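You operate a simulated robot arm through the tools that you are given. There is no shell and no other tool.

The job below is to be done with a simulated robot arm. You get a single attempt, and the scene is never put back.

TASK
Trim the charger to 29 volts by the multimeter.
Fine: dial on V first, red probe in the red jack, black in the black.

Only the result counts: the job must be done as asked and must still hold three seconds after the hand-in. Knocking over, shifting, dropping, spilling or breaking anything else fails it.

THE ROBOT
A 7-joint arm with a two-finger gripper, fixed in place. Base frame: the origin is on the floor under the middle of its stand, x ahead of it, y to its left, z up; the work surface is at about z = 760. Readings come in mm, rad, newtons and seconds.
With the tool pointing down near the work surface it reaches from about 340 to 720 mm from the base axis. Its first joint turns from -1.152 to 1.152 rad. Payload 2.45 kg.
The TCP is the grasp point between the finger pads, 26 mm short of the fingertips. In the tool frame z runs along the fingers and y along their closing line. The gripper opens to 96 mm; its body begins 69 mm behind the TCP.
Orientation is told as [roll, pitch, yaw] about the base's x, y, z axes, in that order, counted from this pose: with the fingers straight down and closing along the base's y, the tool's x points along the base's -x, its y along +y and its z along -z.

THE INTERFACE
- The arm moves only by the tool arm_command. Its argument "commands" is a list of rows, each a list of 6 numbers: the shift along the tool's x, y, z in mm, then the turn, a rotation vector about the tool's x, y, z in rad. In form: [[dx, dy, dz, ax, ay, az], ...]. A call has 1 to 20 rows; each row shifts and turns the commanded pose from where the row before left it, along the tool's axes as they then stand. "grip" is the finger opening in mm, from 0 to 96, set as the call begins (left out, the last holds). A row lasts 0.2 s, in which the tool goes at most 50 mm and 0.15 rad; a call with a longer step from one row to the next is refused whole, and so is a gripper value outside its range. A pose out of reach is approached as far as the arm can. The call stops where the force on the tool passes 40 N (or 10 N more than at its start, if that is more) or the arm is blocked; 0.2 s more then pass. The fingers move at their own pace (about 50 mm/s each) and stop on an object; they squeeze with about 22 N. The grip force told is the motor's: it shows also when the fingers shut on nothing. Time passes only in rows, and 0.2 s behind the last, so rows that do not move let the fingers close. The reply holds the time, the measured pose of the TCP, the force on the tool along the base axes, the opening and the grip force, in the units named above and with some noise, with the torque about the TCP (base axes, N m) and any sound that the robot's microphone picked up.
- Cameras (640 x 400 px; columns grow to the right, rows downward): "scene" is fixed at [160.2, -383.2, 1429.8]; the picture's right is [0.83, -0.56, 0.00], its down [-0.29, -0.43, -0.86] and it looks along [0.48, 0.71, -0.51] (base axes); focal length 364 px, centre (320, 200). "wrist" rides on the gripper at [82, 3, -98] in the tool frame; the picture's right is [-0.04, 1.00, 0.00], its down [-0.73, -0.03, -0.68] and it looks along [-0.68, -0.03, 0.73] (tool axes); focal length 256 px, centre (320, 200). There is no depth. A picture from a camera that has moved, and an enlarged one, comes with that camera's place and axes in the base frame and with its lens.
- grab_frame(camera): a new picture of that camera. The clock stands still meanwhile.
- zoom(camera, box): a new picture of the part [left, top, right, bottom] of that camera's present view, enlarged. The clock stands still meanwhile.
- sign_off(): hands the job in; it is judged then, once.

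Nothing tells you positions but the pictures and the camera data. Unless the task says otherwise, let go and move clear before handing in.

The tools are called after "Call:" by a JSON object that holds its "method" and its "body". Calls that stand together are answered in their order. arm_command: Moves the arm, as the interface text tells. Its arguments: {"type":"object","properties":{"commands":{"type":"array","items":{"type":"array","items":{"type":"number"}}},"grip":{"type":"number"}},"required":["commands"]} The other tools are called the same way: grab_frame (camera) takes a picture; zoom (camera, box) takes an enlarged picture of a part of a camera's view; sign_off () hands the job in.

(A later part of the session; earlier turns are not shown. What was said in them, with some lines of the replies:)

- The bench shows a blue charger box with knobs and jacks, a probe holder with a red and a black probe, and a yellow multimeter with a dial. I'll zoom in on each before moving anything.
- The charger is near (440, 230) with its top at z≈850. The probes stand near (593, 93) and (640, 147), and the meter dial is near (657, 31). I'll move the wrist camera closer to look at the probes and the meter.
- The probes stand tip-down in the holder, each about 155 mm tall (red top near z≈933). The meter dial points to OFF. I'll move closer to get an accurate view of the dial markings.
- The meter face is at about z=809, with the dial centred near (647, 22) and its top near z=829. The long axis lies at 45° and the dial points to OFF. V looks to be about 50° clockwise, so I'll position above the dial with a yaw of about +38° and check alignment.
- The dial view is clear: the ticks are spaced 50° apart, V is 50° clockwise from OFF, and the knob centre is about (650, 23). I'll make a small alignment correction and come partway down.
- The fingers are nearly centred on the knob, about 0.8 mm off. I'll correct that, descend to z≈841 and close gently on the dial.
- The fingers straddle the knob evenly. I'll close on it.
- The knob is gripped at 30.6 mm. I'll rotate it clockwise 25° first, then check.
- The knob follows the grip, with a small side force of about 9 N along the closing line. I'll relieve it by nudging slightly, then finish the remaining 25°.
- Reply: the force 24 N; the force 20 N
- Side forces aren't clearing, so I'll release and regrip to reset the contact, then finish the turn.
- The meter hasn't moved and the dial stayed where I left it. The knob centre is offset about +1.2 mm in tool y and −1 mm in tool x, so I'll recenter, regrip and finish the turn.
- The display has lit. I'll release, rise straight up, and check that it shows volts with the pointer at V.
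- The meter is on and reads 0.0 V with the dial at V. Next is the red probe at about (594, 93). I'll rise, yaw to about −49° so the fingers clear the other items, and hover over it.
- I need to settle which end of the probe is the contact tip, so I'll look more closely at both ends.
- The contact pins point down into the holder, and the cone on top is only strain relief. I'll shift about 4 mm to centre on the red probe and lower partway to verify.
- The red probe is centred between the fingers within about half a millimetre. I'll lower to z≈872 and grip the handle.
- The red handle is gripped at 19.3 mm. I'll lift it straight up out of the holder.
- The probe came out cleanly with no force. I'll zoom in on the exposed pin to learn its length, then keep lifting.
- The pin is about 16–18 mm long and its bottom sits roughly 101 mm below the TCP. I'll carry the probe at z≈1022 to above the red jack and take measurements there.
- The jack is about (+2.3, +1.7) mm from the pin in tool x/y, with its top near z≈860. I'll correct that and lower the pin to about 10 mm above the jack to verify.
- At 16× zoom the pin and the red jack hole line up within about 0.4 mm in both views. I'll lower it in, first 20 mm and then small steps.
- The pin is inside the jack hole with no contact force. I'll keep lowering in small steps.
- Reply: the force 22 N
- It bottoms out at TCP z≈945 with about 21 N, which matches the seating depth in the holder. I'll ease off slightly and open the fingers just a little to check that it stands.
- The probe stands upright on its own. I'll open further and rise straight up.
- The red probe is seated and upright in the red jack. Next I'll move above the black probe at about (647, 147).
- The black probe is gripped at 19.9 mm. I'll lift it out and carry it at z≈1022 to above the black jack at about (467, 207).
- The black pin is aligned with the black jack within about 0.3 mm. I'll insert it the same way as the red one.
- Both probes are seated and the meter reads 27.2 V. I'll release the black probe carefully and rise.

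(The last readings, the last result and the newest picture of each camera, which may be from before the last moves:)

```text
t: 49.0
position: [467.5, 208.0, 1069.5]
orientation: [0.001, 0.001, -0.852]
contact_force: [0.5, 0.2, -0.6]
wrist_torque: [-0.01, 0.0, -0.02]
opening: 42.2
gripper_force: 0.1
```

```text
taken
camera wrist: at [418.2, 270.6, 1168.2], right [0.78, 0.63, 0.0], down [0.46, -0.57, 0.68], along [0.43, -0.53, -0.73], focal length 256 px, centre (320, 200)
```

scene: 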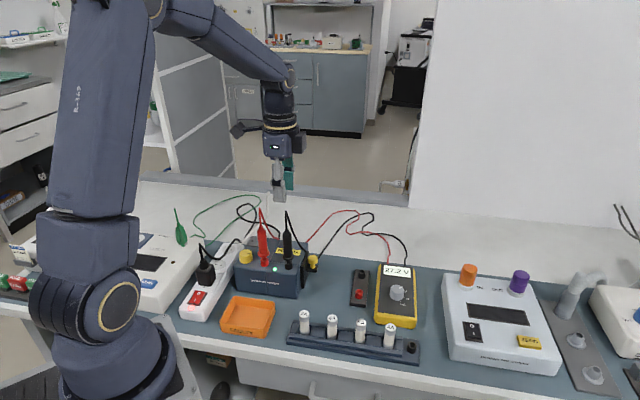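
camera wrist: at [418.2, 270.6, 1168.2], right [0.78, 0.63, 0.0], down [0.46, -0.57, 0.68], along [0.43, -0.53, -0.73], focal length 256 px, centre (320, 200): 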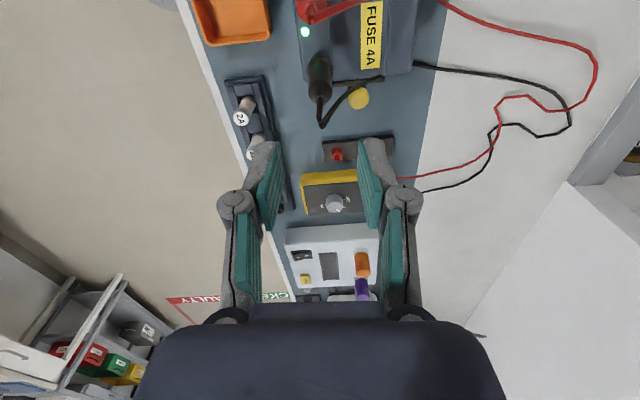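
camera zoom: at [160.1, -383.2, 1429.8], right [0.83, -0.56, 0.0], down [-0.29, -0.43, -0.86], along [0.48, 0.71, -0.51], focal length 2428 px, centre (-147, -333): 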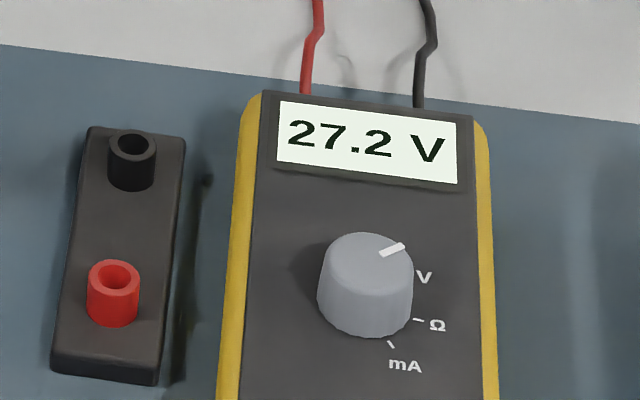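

Both probes stand upright and the meter reads 27.2 V. The charger knob near (395, 288) is only 50 mm from the red probe, so I'll hover above it first to measure, then tilt the hand away from the probes to turn it.

Call:
{"method": "arm_command", "body": {"commands": [[36.2, -0.7, 0, 0, 0, 0], [36.2, -0.7, 0, 0, 0, 0], [36.2, -0.7, 0, 0, 0, 0], [0, 0, 0, 0, 0, -0.1467], [0, 0, 0, 0, 0, -0.1467], [0, 0, 0, 0, 0, -0.1467], [0, 0, 25, 0, 0, 0], [0, 0, 25, 0, 0, 0], [0, 0, 25, 0, 0, 0], [0, 0, 0, 0, 0, 0]], "grip": 46}}

Call:
{"method": "grab_frame", "body": {"camera": "wrist"}}

Call:
{"method": "zoom", "body": {"camera": "wrist", "box": [250, 40, 410, 160]}}

Call:
{"method": "grab_frame", "body": {"camera": "scene"}}

```text
t: 51.2
position: [394.9, 287.7, 995.0]
orientation: [0.0, -0.001, -0.411]
contact_force: [0.8, 1.1, 0.3]
wrist_torque: [-0.02, -0.01, 0.0]
opening: 45.9
gripper_force: 0.0
```

```text
taken
camera wrist: at [322.5, 322.7, 1093.0], right [0.44, 0.9, 0.0], down [0.66, -0.32, 0.68], along [0.61, -0.3, -0.73], focal length 256 px, centre (320, 200)
```

wrist: 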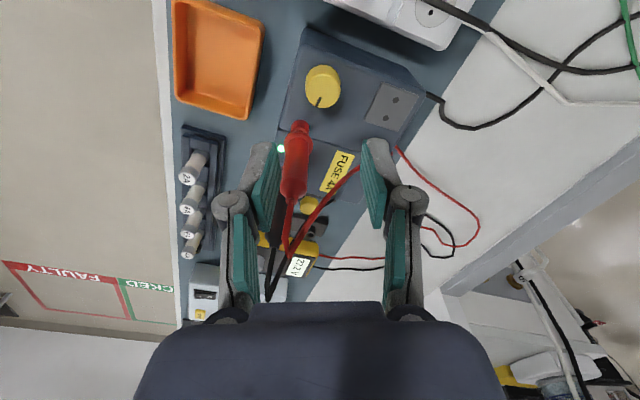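

```text
3.33 times, centred on (330, 100) of wrist
camera zoom: at [322.5, 322.7, 1093.0], right [0.44, 0.9, 0.0], down [0.66, -0.32, 0.68], along [0.61, -0.3, -0.73], focal length 853 px, centre (287, 533)
```

zoom: 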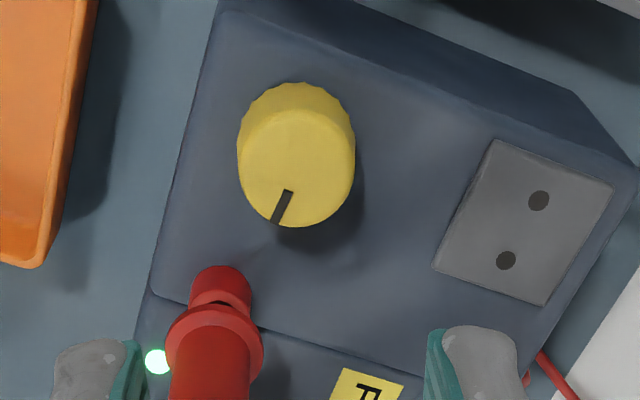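

```text
taken
```

scene: 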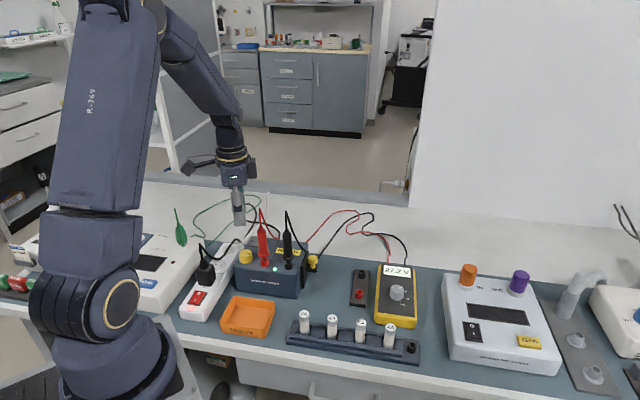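

The knob centre is at about (397, 290), its top at about z≈864, and it is about 31 mm across, with the pointer toward the red jack. I'll tilt the hand 20° away from the probes and lower partway to check clearance.

Call:
{"method": "arm_command", "body": {"commands": [[0, 0, 0, 0, -0.1167, 0], [0, 0, 0, 0, -0.1167, 0], [0, 0, 0, 0, -0.1166, 0], [5.54, 2.3, -2.02, 0, 0, 0], [7.43, 0, 20.35, 0, 0, 0], [7.43, 0, 20.35, 0, 0, 0], [7.43, 0, 20.35, 0, 0, 0], [0, 0, 0, 0, 0, 0]], "grip": 46}}

Call:
{"method": "grab_frame", "body": {"camera": "wrist"}}

Call:
{"method": "zoom", "body": {"camera": "wrist", "box": [230, 90, 410, 240]}}

Call:
{"method": "zoom", "body": {"camera": "scene", "box": [180, 150, 330, 300]}}

```text
t: 53.0
position: [389.6, 292.9, 929.1]
orientation: [0.0, -0.349, -0.411]
contact_force: [0.1, 0.5, -0.6]
wrist_torque: [0.0, 0.0, -0.01]
opening: 45.9
gripper_force: 0.1
```

```text
taken
camera wrist: at [291.9, 339.5, 993.5], right [0.43, 0.9, 0.01], down [0.41, -0.21, 0.89], along [0.8, -0.38, -0.46], focal length 256 px, centre (320, 200)
```

wrist: 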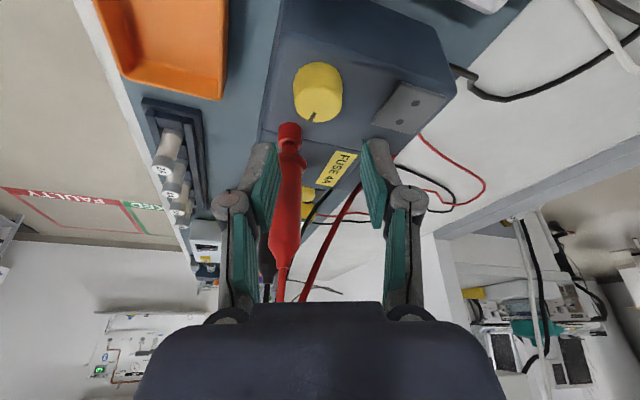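

```text
2.67 times, centred on (320, 165) of wrist
camera zoom: at [291.9, 339.5, 993.5], right [0.43, 0.9, 0.01], down [0.41, -0.21, 0.89], along [0.8, -0.38, -0.46], focal length 683 px, centre (320, 293)
```

zoom: 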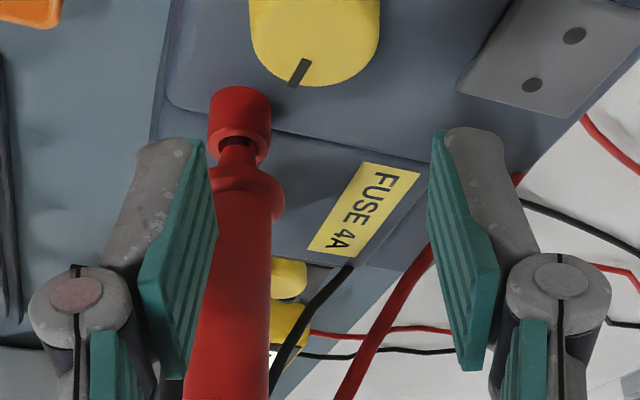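

```text
2.67 times, centred on (255, 225) of scene
camera zoom: at [160.2, -383.2, 1429.8], right [0.83, -0.56, 0.0], down [-0.29, -0.43, -0.86], along [0.48, 0.71, -0.51], focal length 971 px, centre (493, 133)
```

zoom: 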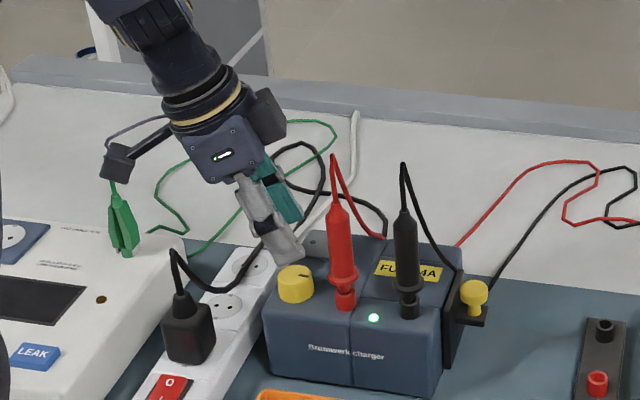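

Clearance looks good, since the hand leans away from the probes. I'll lower another 30 mm and recheck centring on the knob.

Call:
{"method": "arm_command", "body": {"commands": [[0, -0.7, 0, 0, 0, 0], [5.15, 0, 14.09, 0, 0, 0], [5.15, 0, 14.09, 0, 0, 0], [0, 0, 0, 0, 0, 0]], "grip": 46}}

Call:
{"method": "zoom", "body": {"camera": "wrist", "box": [230, 60, 410, 240]}}

Call:
{"method": "zoom", "body": {"camera": "scene", "box": [200, 200, 300, 300]}}

```text
t: 54.0
position: [390.8, 291.9, 897.9]
orientation: [0.0, -0.352, -0.41]
contact_force: [0.9, -0.6, -1.0]
wrist_torque: [0.01, -0.01, -0.01]
opening: 46.0
gripper_force: 0.0
```

```text
2.22 times, centred on (320, 150) of wrist
camera zoom: at [291.6, 338.2, 963.4], right [0.43, 0.9, 0.01], down [0.41, -0.21, 0.89], along [0.8, -0.38, -0.46], focal length 569 px, centre (320, 311)
```

zoom: 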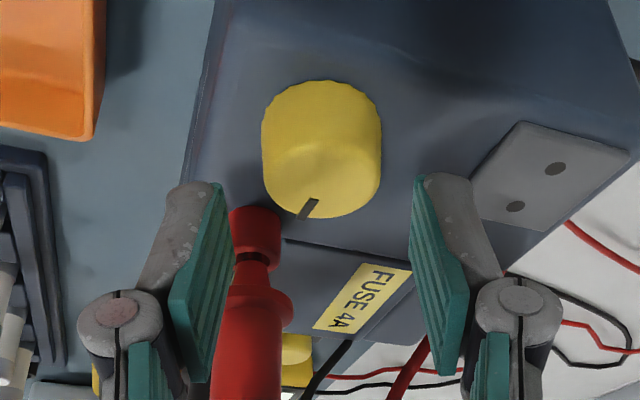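

```text
4.00 times, centred on (250, 250) of scene
camera zoom: at [160.2, -383.2, 1429.8], right [0.83, -0.56, 0.0], down [-0.29, -0.43, -0.86], along [0.48, 0.71, -0.51], focal length 1457 px, centre (600, 0)
```

zoom: 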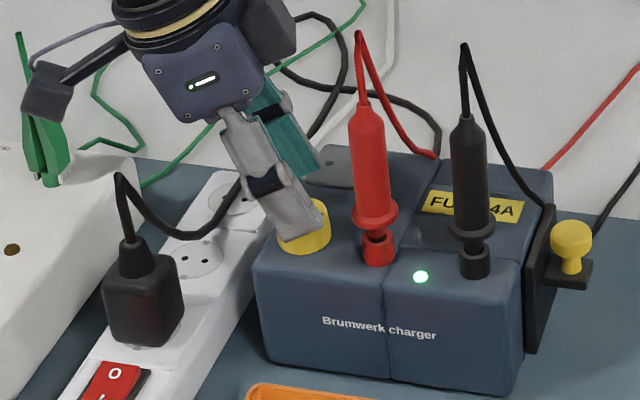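

Centred within about 0.5 mm, with the red probe and camera both clear. I'll do the final 20 mm descent to the knob.

Call:
{"method": "arm_command", "body": {"commands": [[2.96, 0.2, 9.56, 0, 0, 0], [2.96, 0, 9.56, 0, 0, 0], [0, 0, 0, 0, 0, 0]], "grip": 46}}

Call:
{"method": "zoom", "body": {"camera": "wrist", "box": [230, 60, 410, 240]}}

Call:
{"method": "zoom", "body": {"camera": "scene", "box": [220, 220, 290, 290]}}

```text
t: 54.8
position: [391.8, 291.7, 878.9]
orientation: [0.0, -0.351, -0.41]
contact_force: [0.4, 0.6, 0.3]
wrist_torque: [0.03, -0.01, -0.01]
opening: 46.3
gripper_force: 0.0
```

```text
2.22 times, centred on (320, 150) of wrist
camera zoom: at [292.2, 338.3, 943.7], right [0.43, 0.9, 0.01], down [0.41, -0.21, 0.89], along [0.8, -0.38, -0.46], focal length 569 px, centre (320, 311)
```

zoom: 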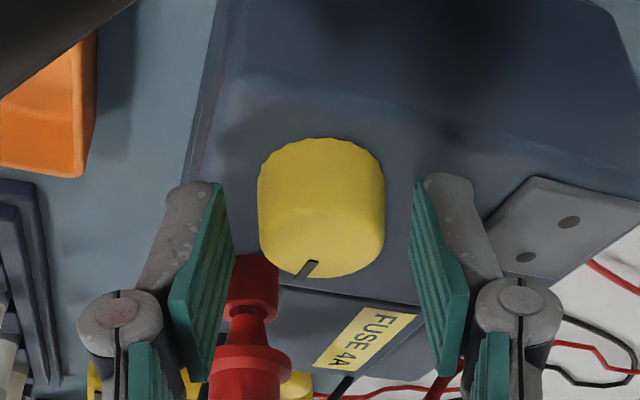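

```text
5.71 times, centred on (255, 255) of scene
camera zoom: at [160.2, -383.2, 1429.8], right [0.83, -0.56, 0.0], down [-0.29, -0.43, -0.86], along [0.48, 0.71, -0.51], focal length 2081 px, centre (691, -114)
```

zoom: 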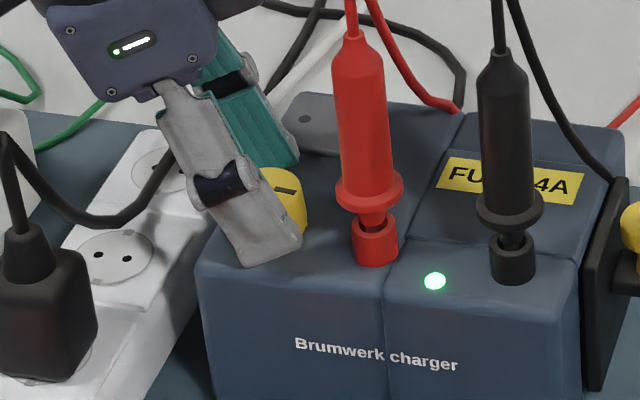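

Call:
{"method": "grab_frame", "body": {"camera": "wrist"}}

Call:
{"method": "grab_frame", "body": {"camera": "scene"}}

```text
taken
camera wrist: at [292.2, 338.3, 943.7], right [0.43, 0.9, 0.01], down [0.41, -0.21, 0.89], along [0.8, -0.38, -0.46], focal length 256 px, centre (320, 200)
```

wrist: 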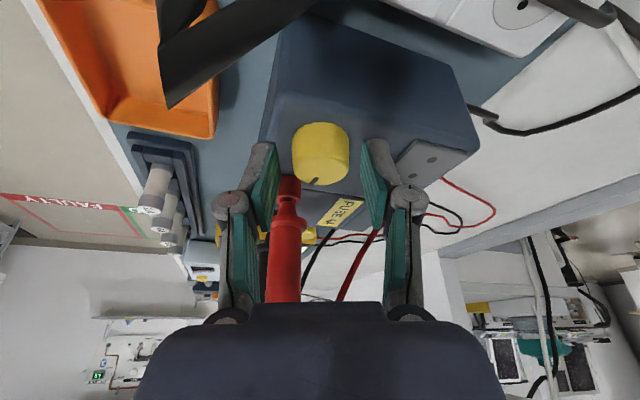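

```text
taken
```

scene: 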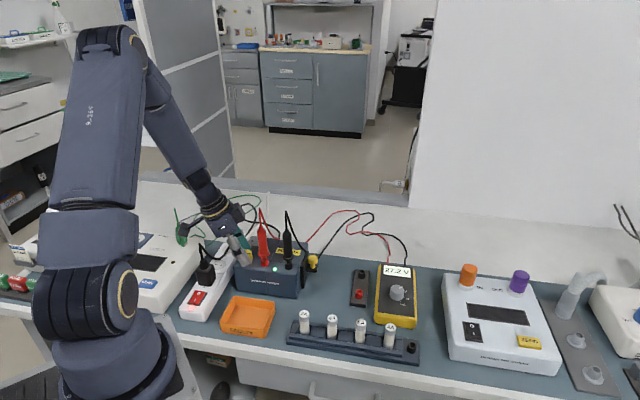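

The dark shape at the corner is the charger's power cord, which is below and behind the wrist camera. My turn moves the camera away from it. The knob is centred, so I'll close on it.

Call:
{"method": "arm_command", "body": {"commands": [[0, 0, 0, 0, 0, 0], [0, 0, 0, 0, 0, 0], [0, 0, 0, 0, 0, 0], [0, 0, 0, 0, 0, 0]], "grip": 24}}

Call:
{"method": "zoom", "body": {"camera": "wrist", "box": [230, 60, 410, 240]}}

Call:
{"method": "zoom", "body": {"camera": "scene", "box": [360, 250, 420, 310]}}

```text
t: 55.8
position: [390.8, 292.7, 881.2]
orientation: [-0.002, -0.349, -0.41]
contact_force: [3.6, 3.9, -2.9]
wrist_torque: [0.08, -0.06, 0.01]
opening: 30.3
gripper_force: 44.7
```

```text
2.22 times, centred on (320, 150) of wrist
camera zoom: at [292.3, 338.6, 943.8], right [0.43, 0.9, 0.01], down [0.41, -0.21, 0.89], along [0.8, -0.38, -0.46], focal length 569 px, centre (320, 311)
```

zoom: 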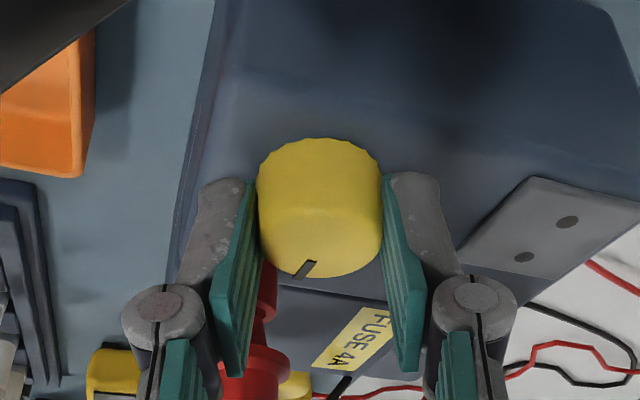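

```text
6.67 times, centred on (390, 280) of scene
camera zoom: at [160.3, -383.1, 1429.8], right [0.83, -0.56, 0.0], down [-0.29, -0.43, -0.86], along [0.48, 0.71, -0.51], focal length 2428 px, centre (-147, -333)
```

zoom: 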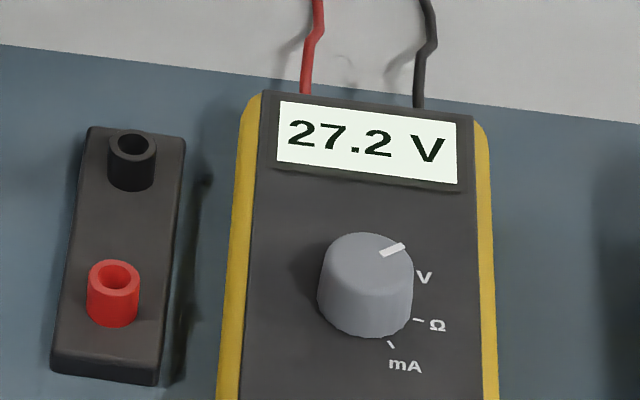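

Gripped at 30.3 mm. I'll make a first small clockwise turn of about 6° around the vertical axis and see how the voltage responds.

Call:
{"method": "arm_command", "body": {"commands": [[-0.01, 0.32, 0, 0.01715, 0, 0.04697], [-0.01, 0.32, 0, 0.01715, 0, 0.04697], [0, 0, 0, 0, 0, 0]]}}

Call:
{"method": "zoom", "body": {"camera": "scene", "box": [360, 250, 420, 310]}}

Call:
{"method": "zoom", "body": {"camera": "wrist", "box": [230, 60, 410, 240]}}

```text
t: 56.6
position: [391.6, 292.6, 879.8]
orientation: [0.002, -0.349, -0.511]
contact_force: [4.3, 6.2, -7.1]
wrist_torque: [0.05, -0.16, 0.06]
opening: 30.9
gripper_force: 44.7
```

```text
6.67 times, centred on (390, 280) of scene
camera zoom: at [160.3, -383.0, 1429.8], right [0.83, -0.56, 0.0], down [-0.29, -0.43, -0.86], along [0.48, 0.71, -0.51], focal length 2428 px, centre (-147, -333)
```

zoom: 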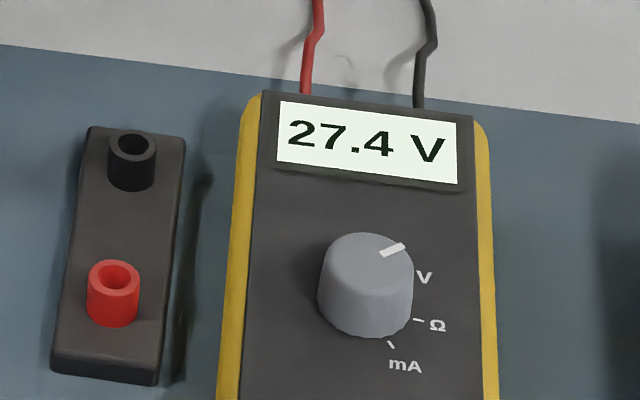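

```text
2.22 times, centred on (320, 150) of wrist
camera zoom: at [297.8, 348.9, 943.9], right [0.52, 0.85, 0.01], down [0.38, -0.25, 0.89], along [0.76, -0.46, -0.46], focal length 569 px, centre (320, 311)
```

zoom: 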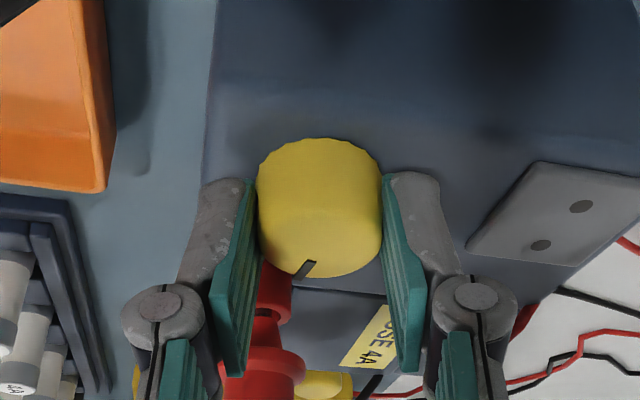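

Clockwise raises the voltage: 0.1 rad gave +0.2 V, or about 2 V/rad. I need about 0.9 rad in total, so I'll continue by 0.3 rad.

Call:
{"method": "arm_command", "body": {"commands": [[-0.02, 0.6, 0, 0.02573, 0, 0.07043], [-0.02, 0.6, 0, 0.02573, 0, 0.07043], [-0.02, 0.6, 0, 0.02573, 0, 0.07043], [-0.02, 0.6, 0, 0.02573, 0, 0.07043], [0, 0, 0, 0, 0, 0]]}}

Call:
{"method": "zoom", "body": {"camera": "scene", "box": [360, 250, 420, 310]}}

Call:
{"method": "zoom", "body": {"camera": "scene", "box": [180, 200, 320, 300]}}

Call:
{"method": "grab_frame", "body": {"camera": "wrist"}}

```text
t: 57.8
position: [391.1, 294.2, 879.8]
orientation: [-0.001, -0.35, -0.812]
contact_force: [-7.9, 1.3, 10.6]
wrist_torque: [0.25, 0.64, -0.03]
opening: 30.9
gripper_force: 45.0
```

```text
6.67 times, centred on (390, 280) of scene
camera zoom: at [159.8, -383.3, 1429.8], right [0.83, -0.56, 0.0], down [-0.29, -0.43, -0.86], along [0.48, 0.71, -0.51], focal length 2428 px, centre (-147, -333)
```

zoom: 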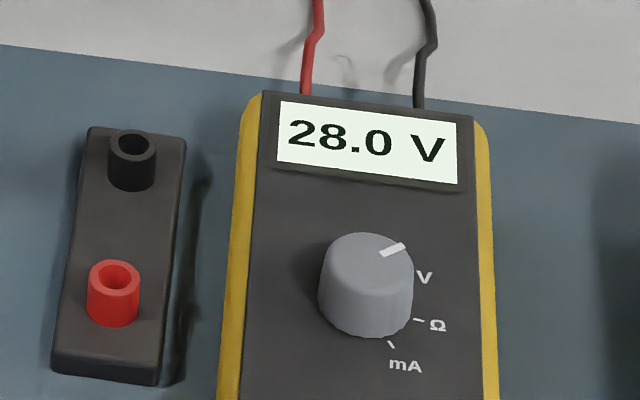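

```text
4.00 times, centred on (250, 250) of scene
camera zoom: at [159.8, -383.3, 1429.8], right [0.83, -0.56, 0.0], down [-0.29, -0.43, -0.86], along [0.48, 0.71, -0.51], focal length 1457 px, centre (600, 0)
```

zoom: 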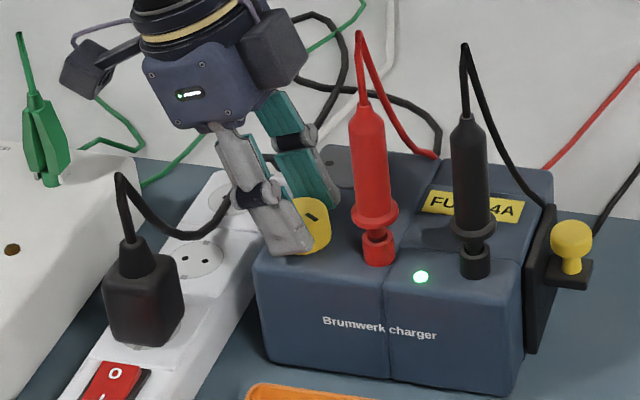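

```text
taken
camera wrist: at [319.9, 375.9, 943.8], right [0.75, 0.66, 0.01], down [0.29, -0.35, 0.89], along [0.59, -0.66, -0.46], focal length 256 px, centre (320, 200)
```

wrist: 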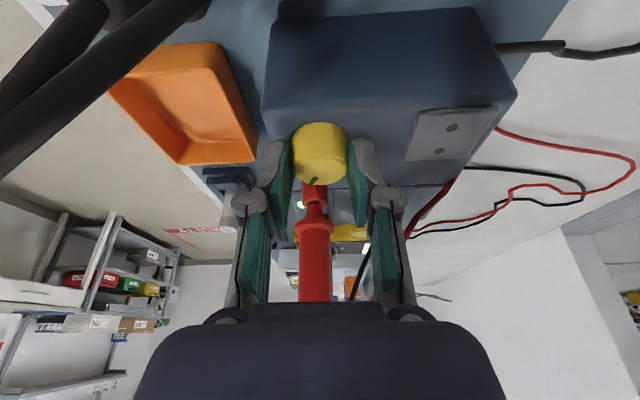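

It reads 28.0 V after 0.4 rad, so about 0.5 rad more is needed. I'll do 0.3 rad now with a small correction for the side force.

Call:
{"method": "arm_command", "body": {"commands": [[-0.02, 0.43, 0, 0.02573, 0, 0.07043], [-0.02, 0.43, 0, 0.02573, 0, 0.07043], [-0.02, 0.43, 0, 0.02573, 0, 0.07043], [-0.02, 0.43, 0, 0.02573, 0, 0.07043], [0, 0, 0, 0, 0, 0]]}}

Call:
{"method": "zoom", "body": {"camera": "scene", "box": [360, 250, 420, 310]}}

Call:
{"method": "zoom", "body": {"camera": "scene", "box": [180, 200, 320, 300]}}

Call:
{"method": "grab_frame", "body": {"camera": "wrist"}}

```text
t: 59.0
position: [392.8, 295.3, 879.7]
orientation: [-0.001, -0.351, -1.11]
contact_force: [-14.0, 0.5, 9.7]
wrist_torque: [-0.09, 0.34, -0.03]
opening: 30.7
gripper_force: 45.0
```

```text
6.67 times, centred on (390, 280) of scene
camera zoom: at [159.7, -383.3, 1429.8], right [0.83, -0.56, 0.0], down [-0.29, -0.43, -0.86], along [0.48, 0.71, -0.51], focal length 2428 px, centre (-147, -333)
```

zoom: 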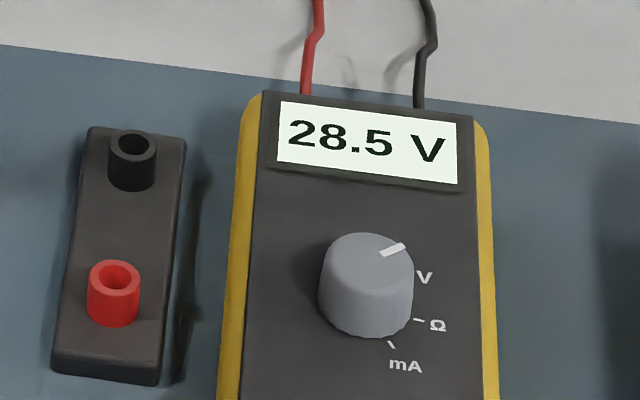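

```text
4.00 times, centred on (250, 250) of scene
camera zoom: at [159.7, -383.3, 1429.8], right [0.83, -0.56, 0.0], down [-0.29, -0.43, -0.86], along [0.48, 0.71, -0.51], focal length 1457 px, centre (600, 0)
```

zoom: 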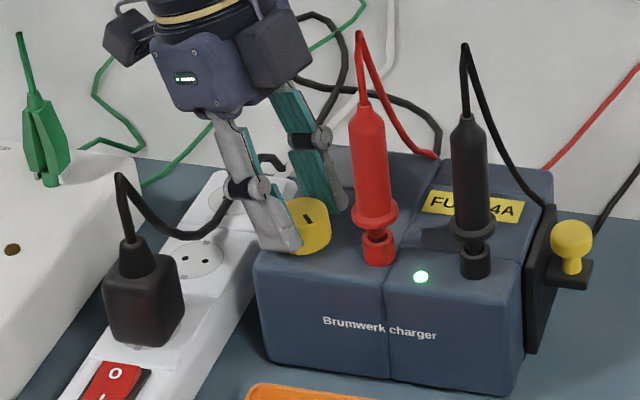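

```text
taken
camera wrist: at [348.9, 394.9, 943.8], right [0.91, 0.41, 0.01], down [0.18, -0.42, 0.89], along [0.37, -0.81, -0.46], focal length 256 px, centre (320, 200)
```

wrist: 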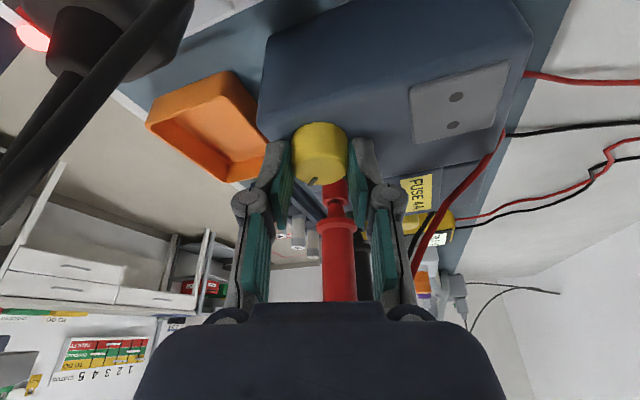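

28.5 V now, so about 0.25 rad remains. I'll do 0.2 rad with a small side-force correction.

Call:
{"method": "arm_command", "body": {"commands": [[-0.01, 0.2, 0, 0.01715, 0, 0.04697], [-0.01, 0.2, 0, 0.01715, 0, 0.04697], [-0.01, 0.2, 0, 0.01715, 0, 0.04697], [-0.01, 0.2, 0, 0.01715, 0, 0.04697], [0, 0, 0, 0, 0, 0]]}}

Call:
{"method": "zoom", "body": {"camera": "scene", "box": [360, 250, 420, 310]}}

Call:
{"method": "zoom", "body": {"camera": "scene", "box": [180, 200, 320, 300]}}

```text
t: 60.2
position: [394.1, 294.8, 880.1]
orientation: [0.002, -0.348, -1.313]
contact_force: [-13.3, 1.7, 9.5]
wrist_torque: [-0.4, 0.19, -0.02]
opening: 30.8
gripper_force: 44.6
```

```text
6.67 times, centred on (390, 280) of scene
camera zoom: at [159.7, -383.3, 1429.8], right [0.83, -0.56, 0.0], down [-0.29, -0.43, -0.86], along [0.48, 0.71, -0.51], focal length 2428 px, centre (-147, -333)
```

zoom: 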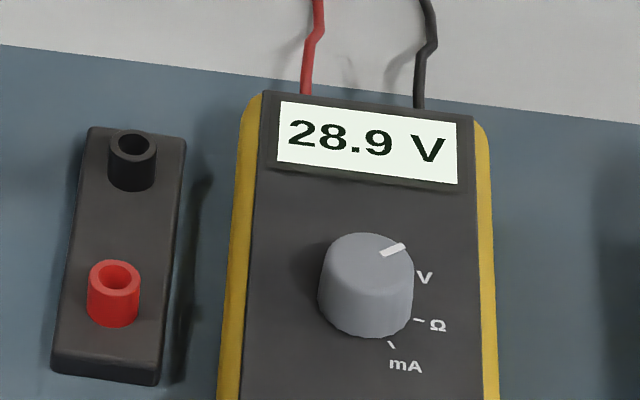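

```text
4.00 times, centred on (250, 250) of scene
camera zoom: at [159.7, -383.3, 1429.8], right [0.83, -0.56, 0.0], down [-0.29, -0.43, -0.86], along [0.48, 0.71, -0.51], focal length 1457 px, centre (600, 0)
```

zoom: 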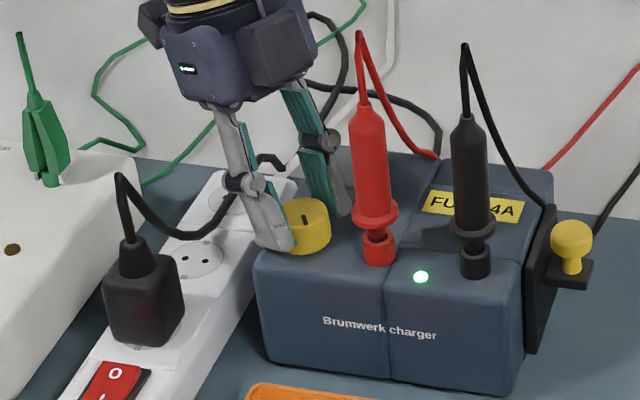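

28.9 V. I'll creep up in very small steps to find where 29.0 begins, so I can settle at its centre.

Call:
{"method": "arm_command", "body": {"commands": [[0, -0.1, 0, 0.00858, 0, 0.02348], [0, 0, 0, 0, 0, 0]]}}

Call:
{"method": "zoom", "body": {"camera": "scene", "box": [375, 255, 415, 290]}}

```text
t: 60.8
position: [394.5, 294.7, 879.4]
orientation: [0.002, -0.349, -1.336]
contact_force: [-10.1, 1.4, 8.4]
wrist_torque: [0.1, 0.3, -0.02]
opening: 30.7
gripper_force: 44.7
```

```text
11.43 times, centred on (395, 272) of scene
camera zoom: at [159.8, -383.3, 1429.8], right [0.83, -0.56, 0.0], down [-0.29, -0.43, -0.86], along [0.48, 0.71, -0.51], focal length 4162 px, centre (-537, -629)
```

zoom: 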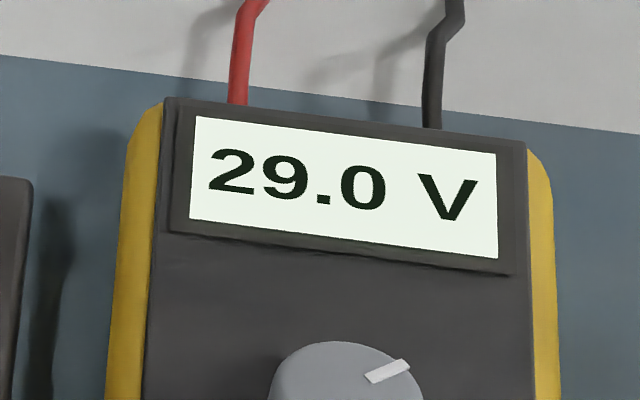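

It now shows 29.0 V, probably near the lower edge of the range. I'll add about 0.014 rad to sit at the centre.

Call:
{"method": "arm_command", "body": {"commands": [[0, -0.1, 0, 0.0048, 0, 0.01315], [0, 0, 0, 0, 0, 0]]}}

Call:
{"method": "zoom", "body": {"camera": "scene", "box": [375, 255, 415, 290]}}

```text
t: 61.4
position: [395.6, 295.0, 878.7]
orientation: [0.001, -0.351, -1.351]
contact_force: [-7.9, 0.4, 5.3]
wrist_torque: [0.29, 0.34, -0.03]
opening: 30.6
gripper_force: 44.6
```

```text
11.43 times, centred on (395, 272) of scene
camera zoom: at [159.9, -383.3, 1429.8], right [0.83, -0.56, 0.0], down [-0.29, -0.43, -0.86], along [0.48, 0.71, -0.51], focal length 4162 px, centre (-537, -629)
```

zoom: 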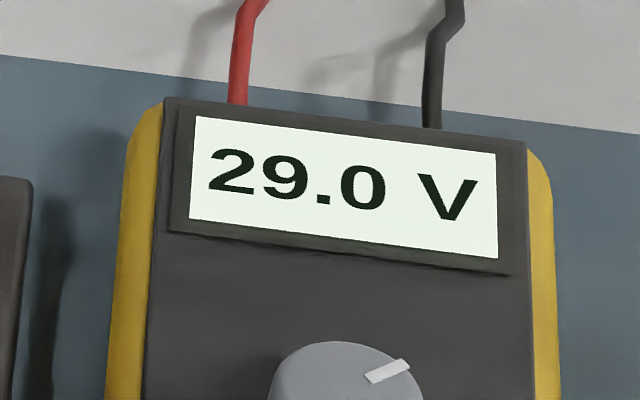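

Steady at 29.0 V. I'll open the fingers and check that the reading holds before withdrawing.

Call:
{"method": "arm_command", "body": {"commands": [[0, 0, 0, 0, 0, 0], [0, 0, 0, 0, 0, 0], [0, 0, 0, 0, 0, 0]], "grip": 44}}

Call:
{"method": "zoom", "body": {"camera": "scene", "box": [375, 255, 415, 290]}}

Call:
{"method": "zoom", "body": {"camera": "wrist", "box": [230, 60, 410, 240]}}

Call:
{"method": "zoom", "body": {"camera": "scene", "box": [180, 200, 320, 300]}}

```text
t: 62.2
position: [394.0, 295.7, 879.6]
orientation: [0.003, -0.348, -1.353]
contact_force: [0.9, -0.5, 0.4]
wrist_torque: [0.03, -0.02, 0.03]
opening: 43.9
gripper_force: 0.0
```

```text
11.43 times, centred on (395, 272) of scene
camera zoom: at [160.2, -383.2, 1429.8], right [0.83, -0.56, 0.0], down [-0.29, -0.43, -0.86], along [0.48, 0.71, -0.51], focal length 4162 px, centre (-537, -629)
```

zoom: 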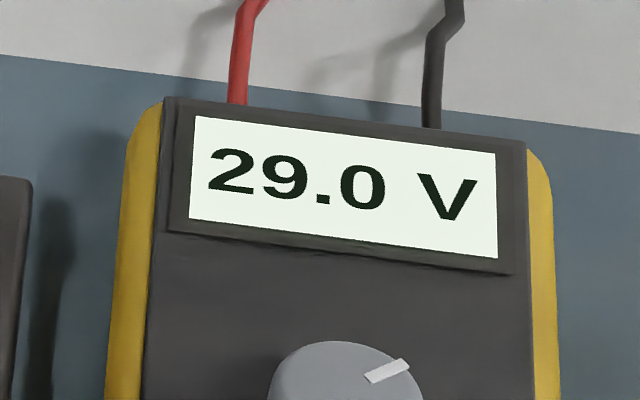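

```text
2.22 times, centred on (320, 150) of wrist
camera zoom: at [375.0, 403.2, 943.8], right [0.98, 0.18, 0.01], down [0.07, -0.45, 0.89], along [0.17, -0.87, -0.46], focal length 569 px, centre (320, 311)
```

zoom: 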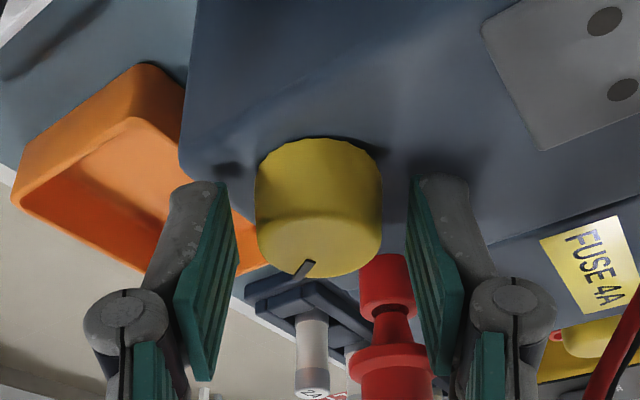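

```text
4.00 times, centred on (250, 250) of scene
camera zoom: at [160.2, -383.2, 1429.8], right [0.83, -0.56, 0.0], down [-0.29, -0.43, -0.86], along [0.48, 0.71, -0.51], focal length 1457 px, centre (600, 0)
```

zoom: 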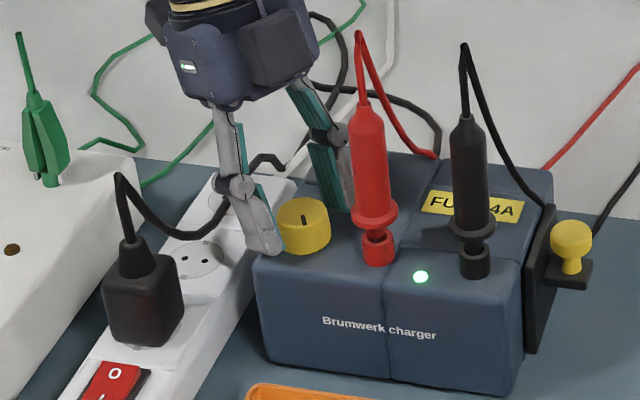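

The reading holds at 29.0 V with the hand open. I'll withdraw along the tool axis, up and away from the probes.

Call:
{"method": "arm_command", "body": {"commands": [[0, 0, -10, 0, 0, 0], [0, 0, -20, 0, 0, 0], [0, 0, -30, 0, 0, 0], [0, 0, -35, 0, 0, 0], [0, 0, -35, 0, 0, 0], [0, 0, -35, 0, 0, 0], [0, 0, 0, 0, 0, 0]]}}

Call:
{"method": "grab_frame", "body": {"camera": "scene"}}

Call:
{"method": "zoom", "body": {"camera": "scene", "box": [375, 255, 415, 290]}}

Call:
{"method": "zoom", "body": {"camera": "scene", "box": [180, 200, 320, 300]}}

Call:
{"method": "zoom", "body": {"camera": "scene", "box": [340, 230, 440, 330]}}

```text
t: 63.8
position: [383.0, 351.4, 1035.6]
orientation: [0.0, -0.349, -1.35]
contact_force: [0.6, 0.2, -0.8]
wrist_torque: [0.02, -0.02, 0.01]
opening: 44.1
gripper_force: 0.0
```

```text
taken
```

scene: 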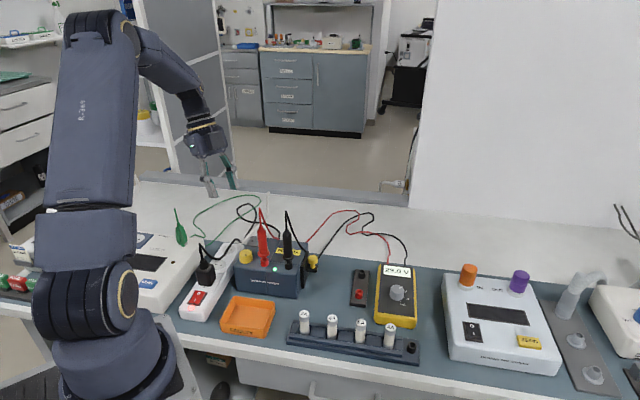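

```text
11.43 times, centred on (395, 272) of scene
camera zoom: at [160.2, -383.2, 1429.8], right [0.83, -0.56, 0.0], down [-0.29, -0.43, -0.86], along [0.48, 0.71, -0.51], focal length 4162 px, centre (-537, -629)
```

zoom: 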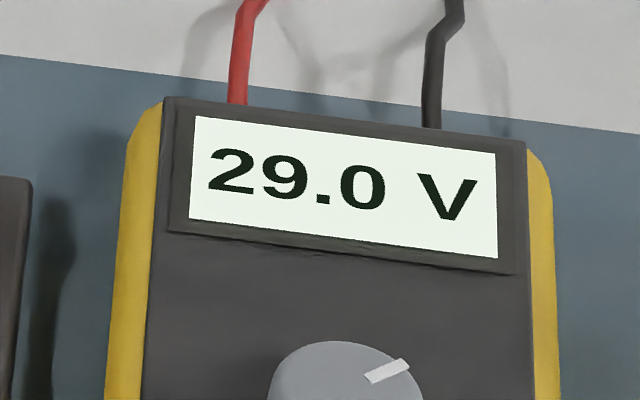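

```text
4.00 times, centred on (250, 250) of scene
camera zoom: at [160.2, -383.2, 1429.8], right [0.83, -0.56, 0.0], down [-0.29, -0.43, -0.86], along [0.48, 0.71, -0.51], focal length 1457 px, centre (600, 0)
```

zoom: 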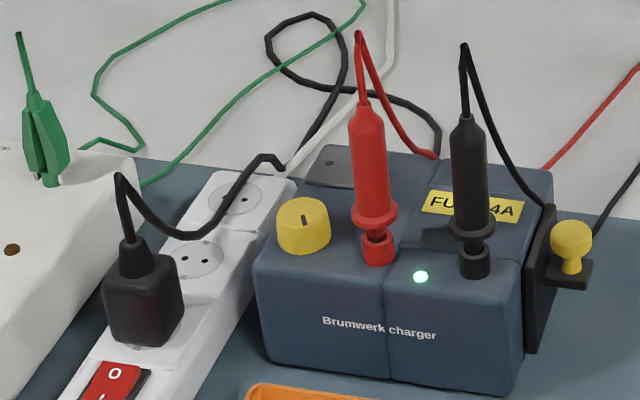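

```text
4.00 times, centred on (390, 280) of scene
camera zoom: at [160.2, -383.2, 1429.8], right [0.83, -0.56, 0.0], down [-0.29, -0.43, -0.86], along [0.48, 0.71, -0.51], focal length 1457 px, centre (40, -120)
```

zoom: 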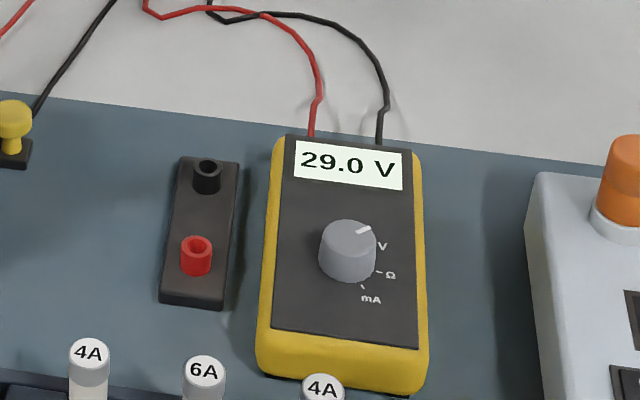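

The meter reads 29.0 V, both probes are seated in their matching jacks, and nothing else has moved. I'll let a few seconds pass to confirm it stays stable.

Call:
{"method": "arm_command", "body": {"commands": [[0, 0, 0, 0, 0, 0], [0, 0, 0, 0, 0, 0], [0, 0, 0, 0, 0, 0], [0, 0, 0, 0, 0, 0], [0, 0, 0, 0, 0, 0], [0, 0, 0, 0, 0, 0], [0, 0, 0, 0, 0, 0], [0, 0, 0, 0, 0, 0], [0, 0, 0, 0, 0, 0], [0, 0, 0, 0, 0, 0], [0, 0, 0, 0, 0, 0], [0, 0, 0, 0, 0, 0], [0, 0, 0, 0, 0, 0], [0, 0, 0, 0, 0, 0], [0, 0, 0, 0, 0, 0], [0, 0, 0, 0, 0, 0]]}}

Call:
{"method": "zoom", "body": {"camera": "scene", "box": [220, 200, 440, 330]}}

```text
t: 67.2
position: [383.9, 350.2, 1034.7]
orientation: [0.0, -0.348, -1.351]
contact_force: [-0.2, 0.5, 0.0]
wrist_torque: [0.0, 0.02, 0.0]
opening: 44.0
gripper_force: 0.1
```

```text
2.91 times, centred on (330, 265) of scene
camera zoom: at [160.2, -383.2, 1429.8], right [0.83, -0.56, 0.0], down [-0.29, -0.43, -0.86], along [0.48, 0.71, -0.51], focal length 1060 px, centre (291, 11)
```

zoom: 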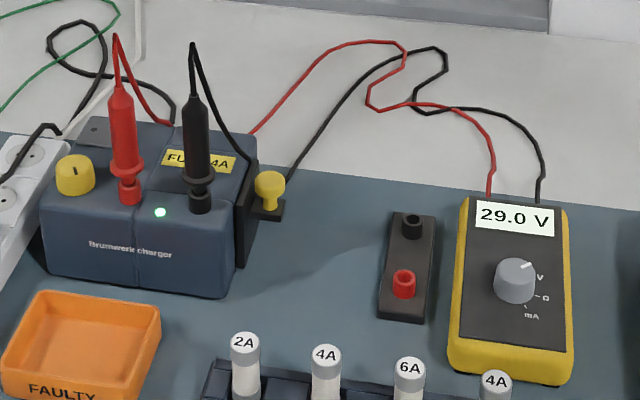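

After more than three seconds the meter still reads 29.0 V. Its dial is on V, the probes are seated red to red and black to black, and the arm is clear. I'm handing the job in.

Call:
{"method": "sign_off", "body": {}}

```text
The job is handed in.
```

The charger is trimmed to 29 volts: the multimeter reads 29.0 V, up from 27.2 V when the probes first went in.

I set the dial to V first, then put the red probe in the red jack and the black probe in the black. The reading held at 29.0 V for more than three seconds after I let go of the knob. In the last picture nothing else appears moved, and the arm was clear at hand-in.
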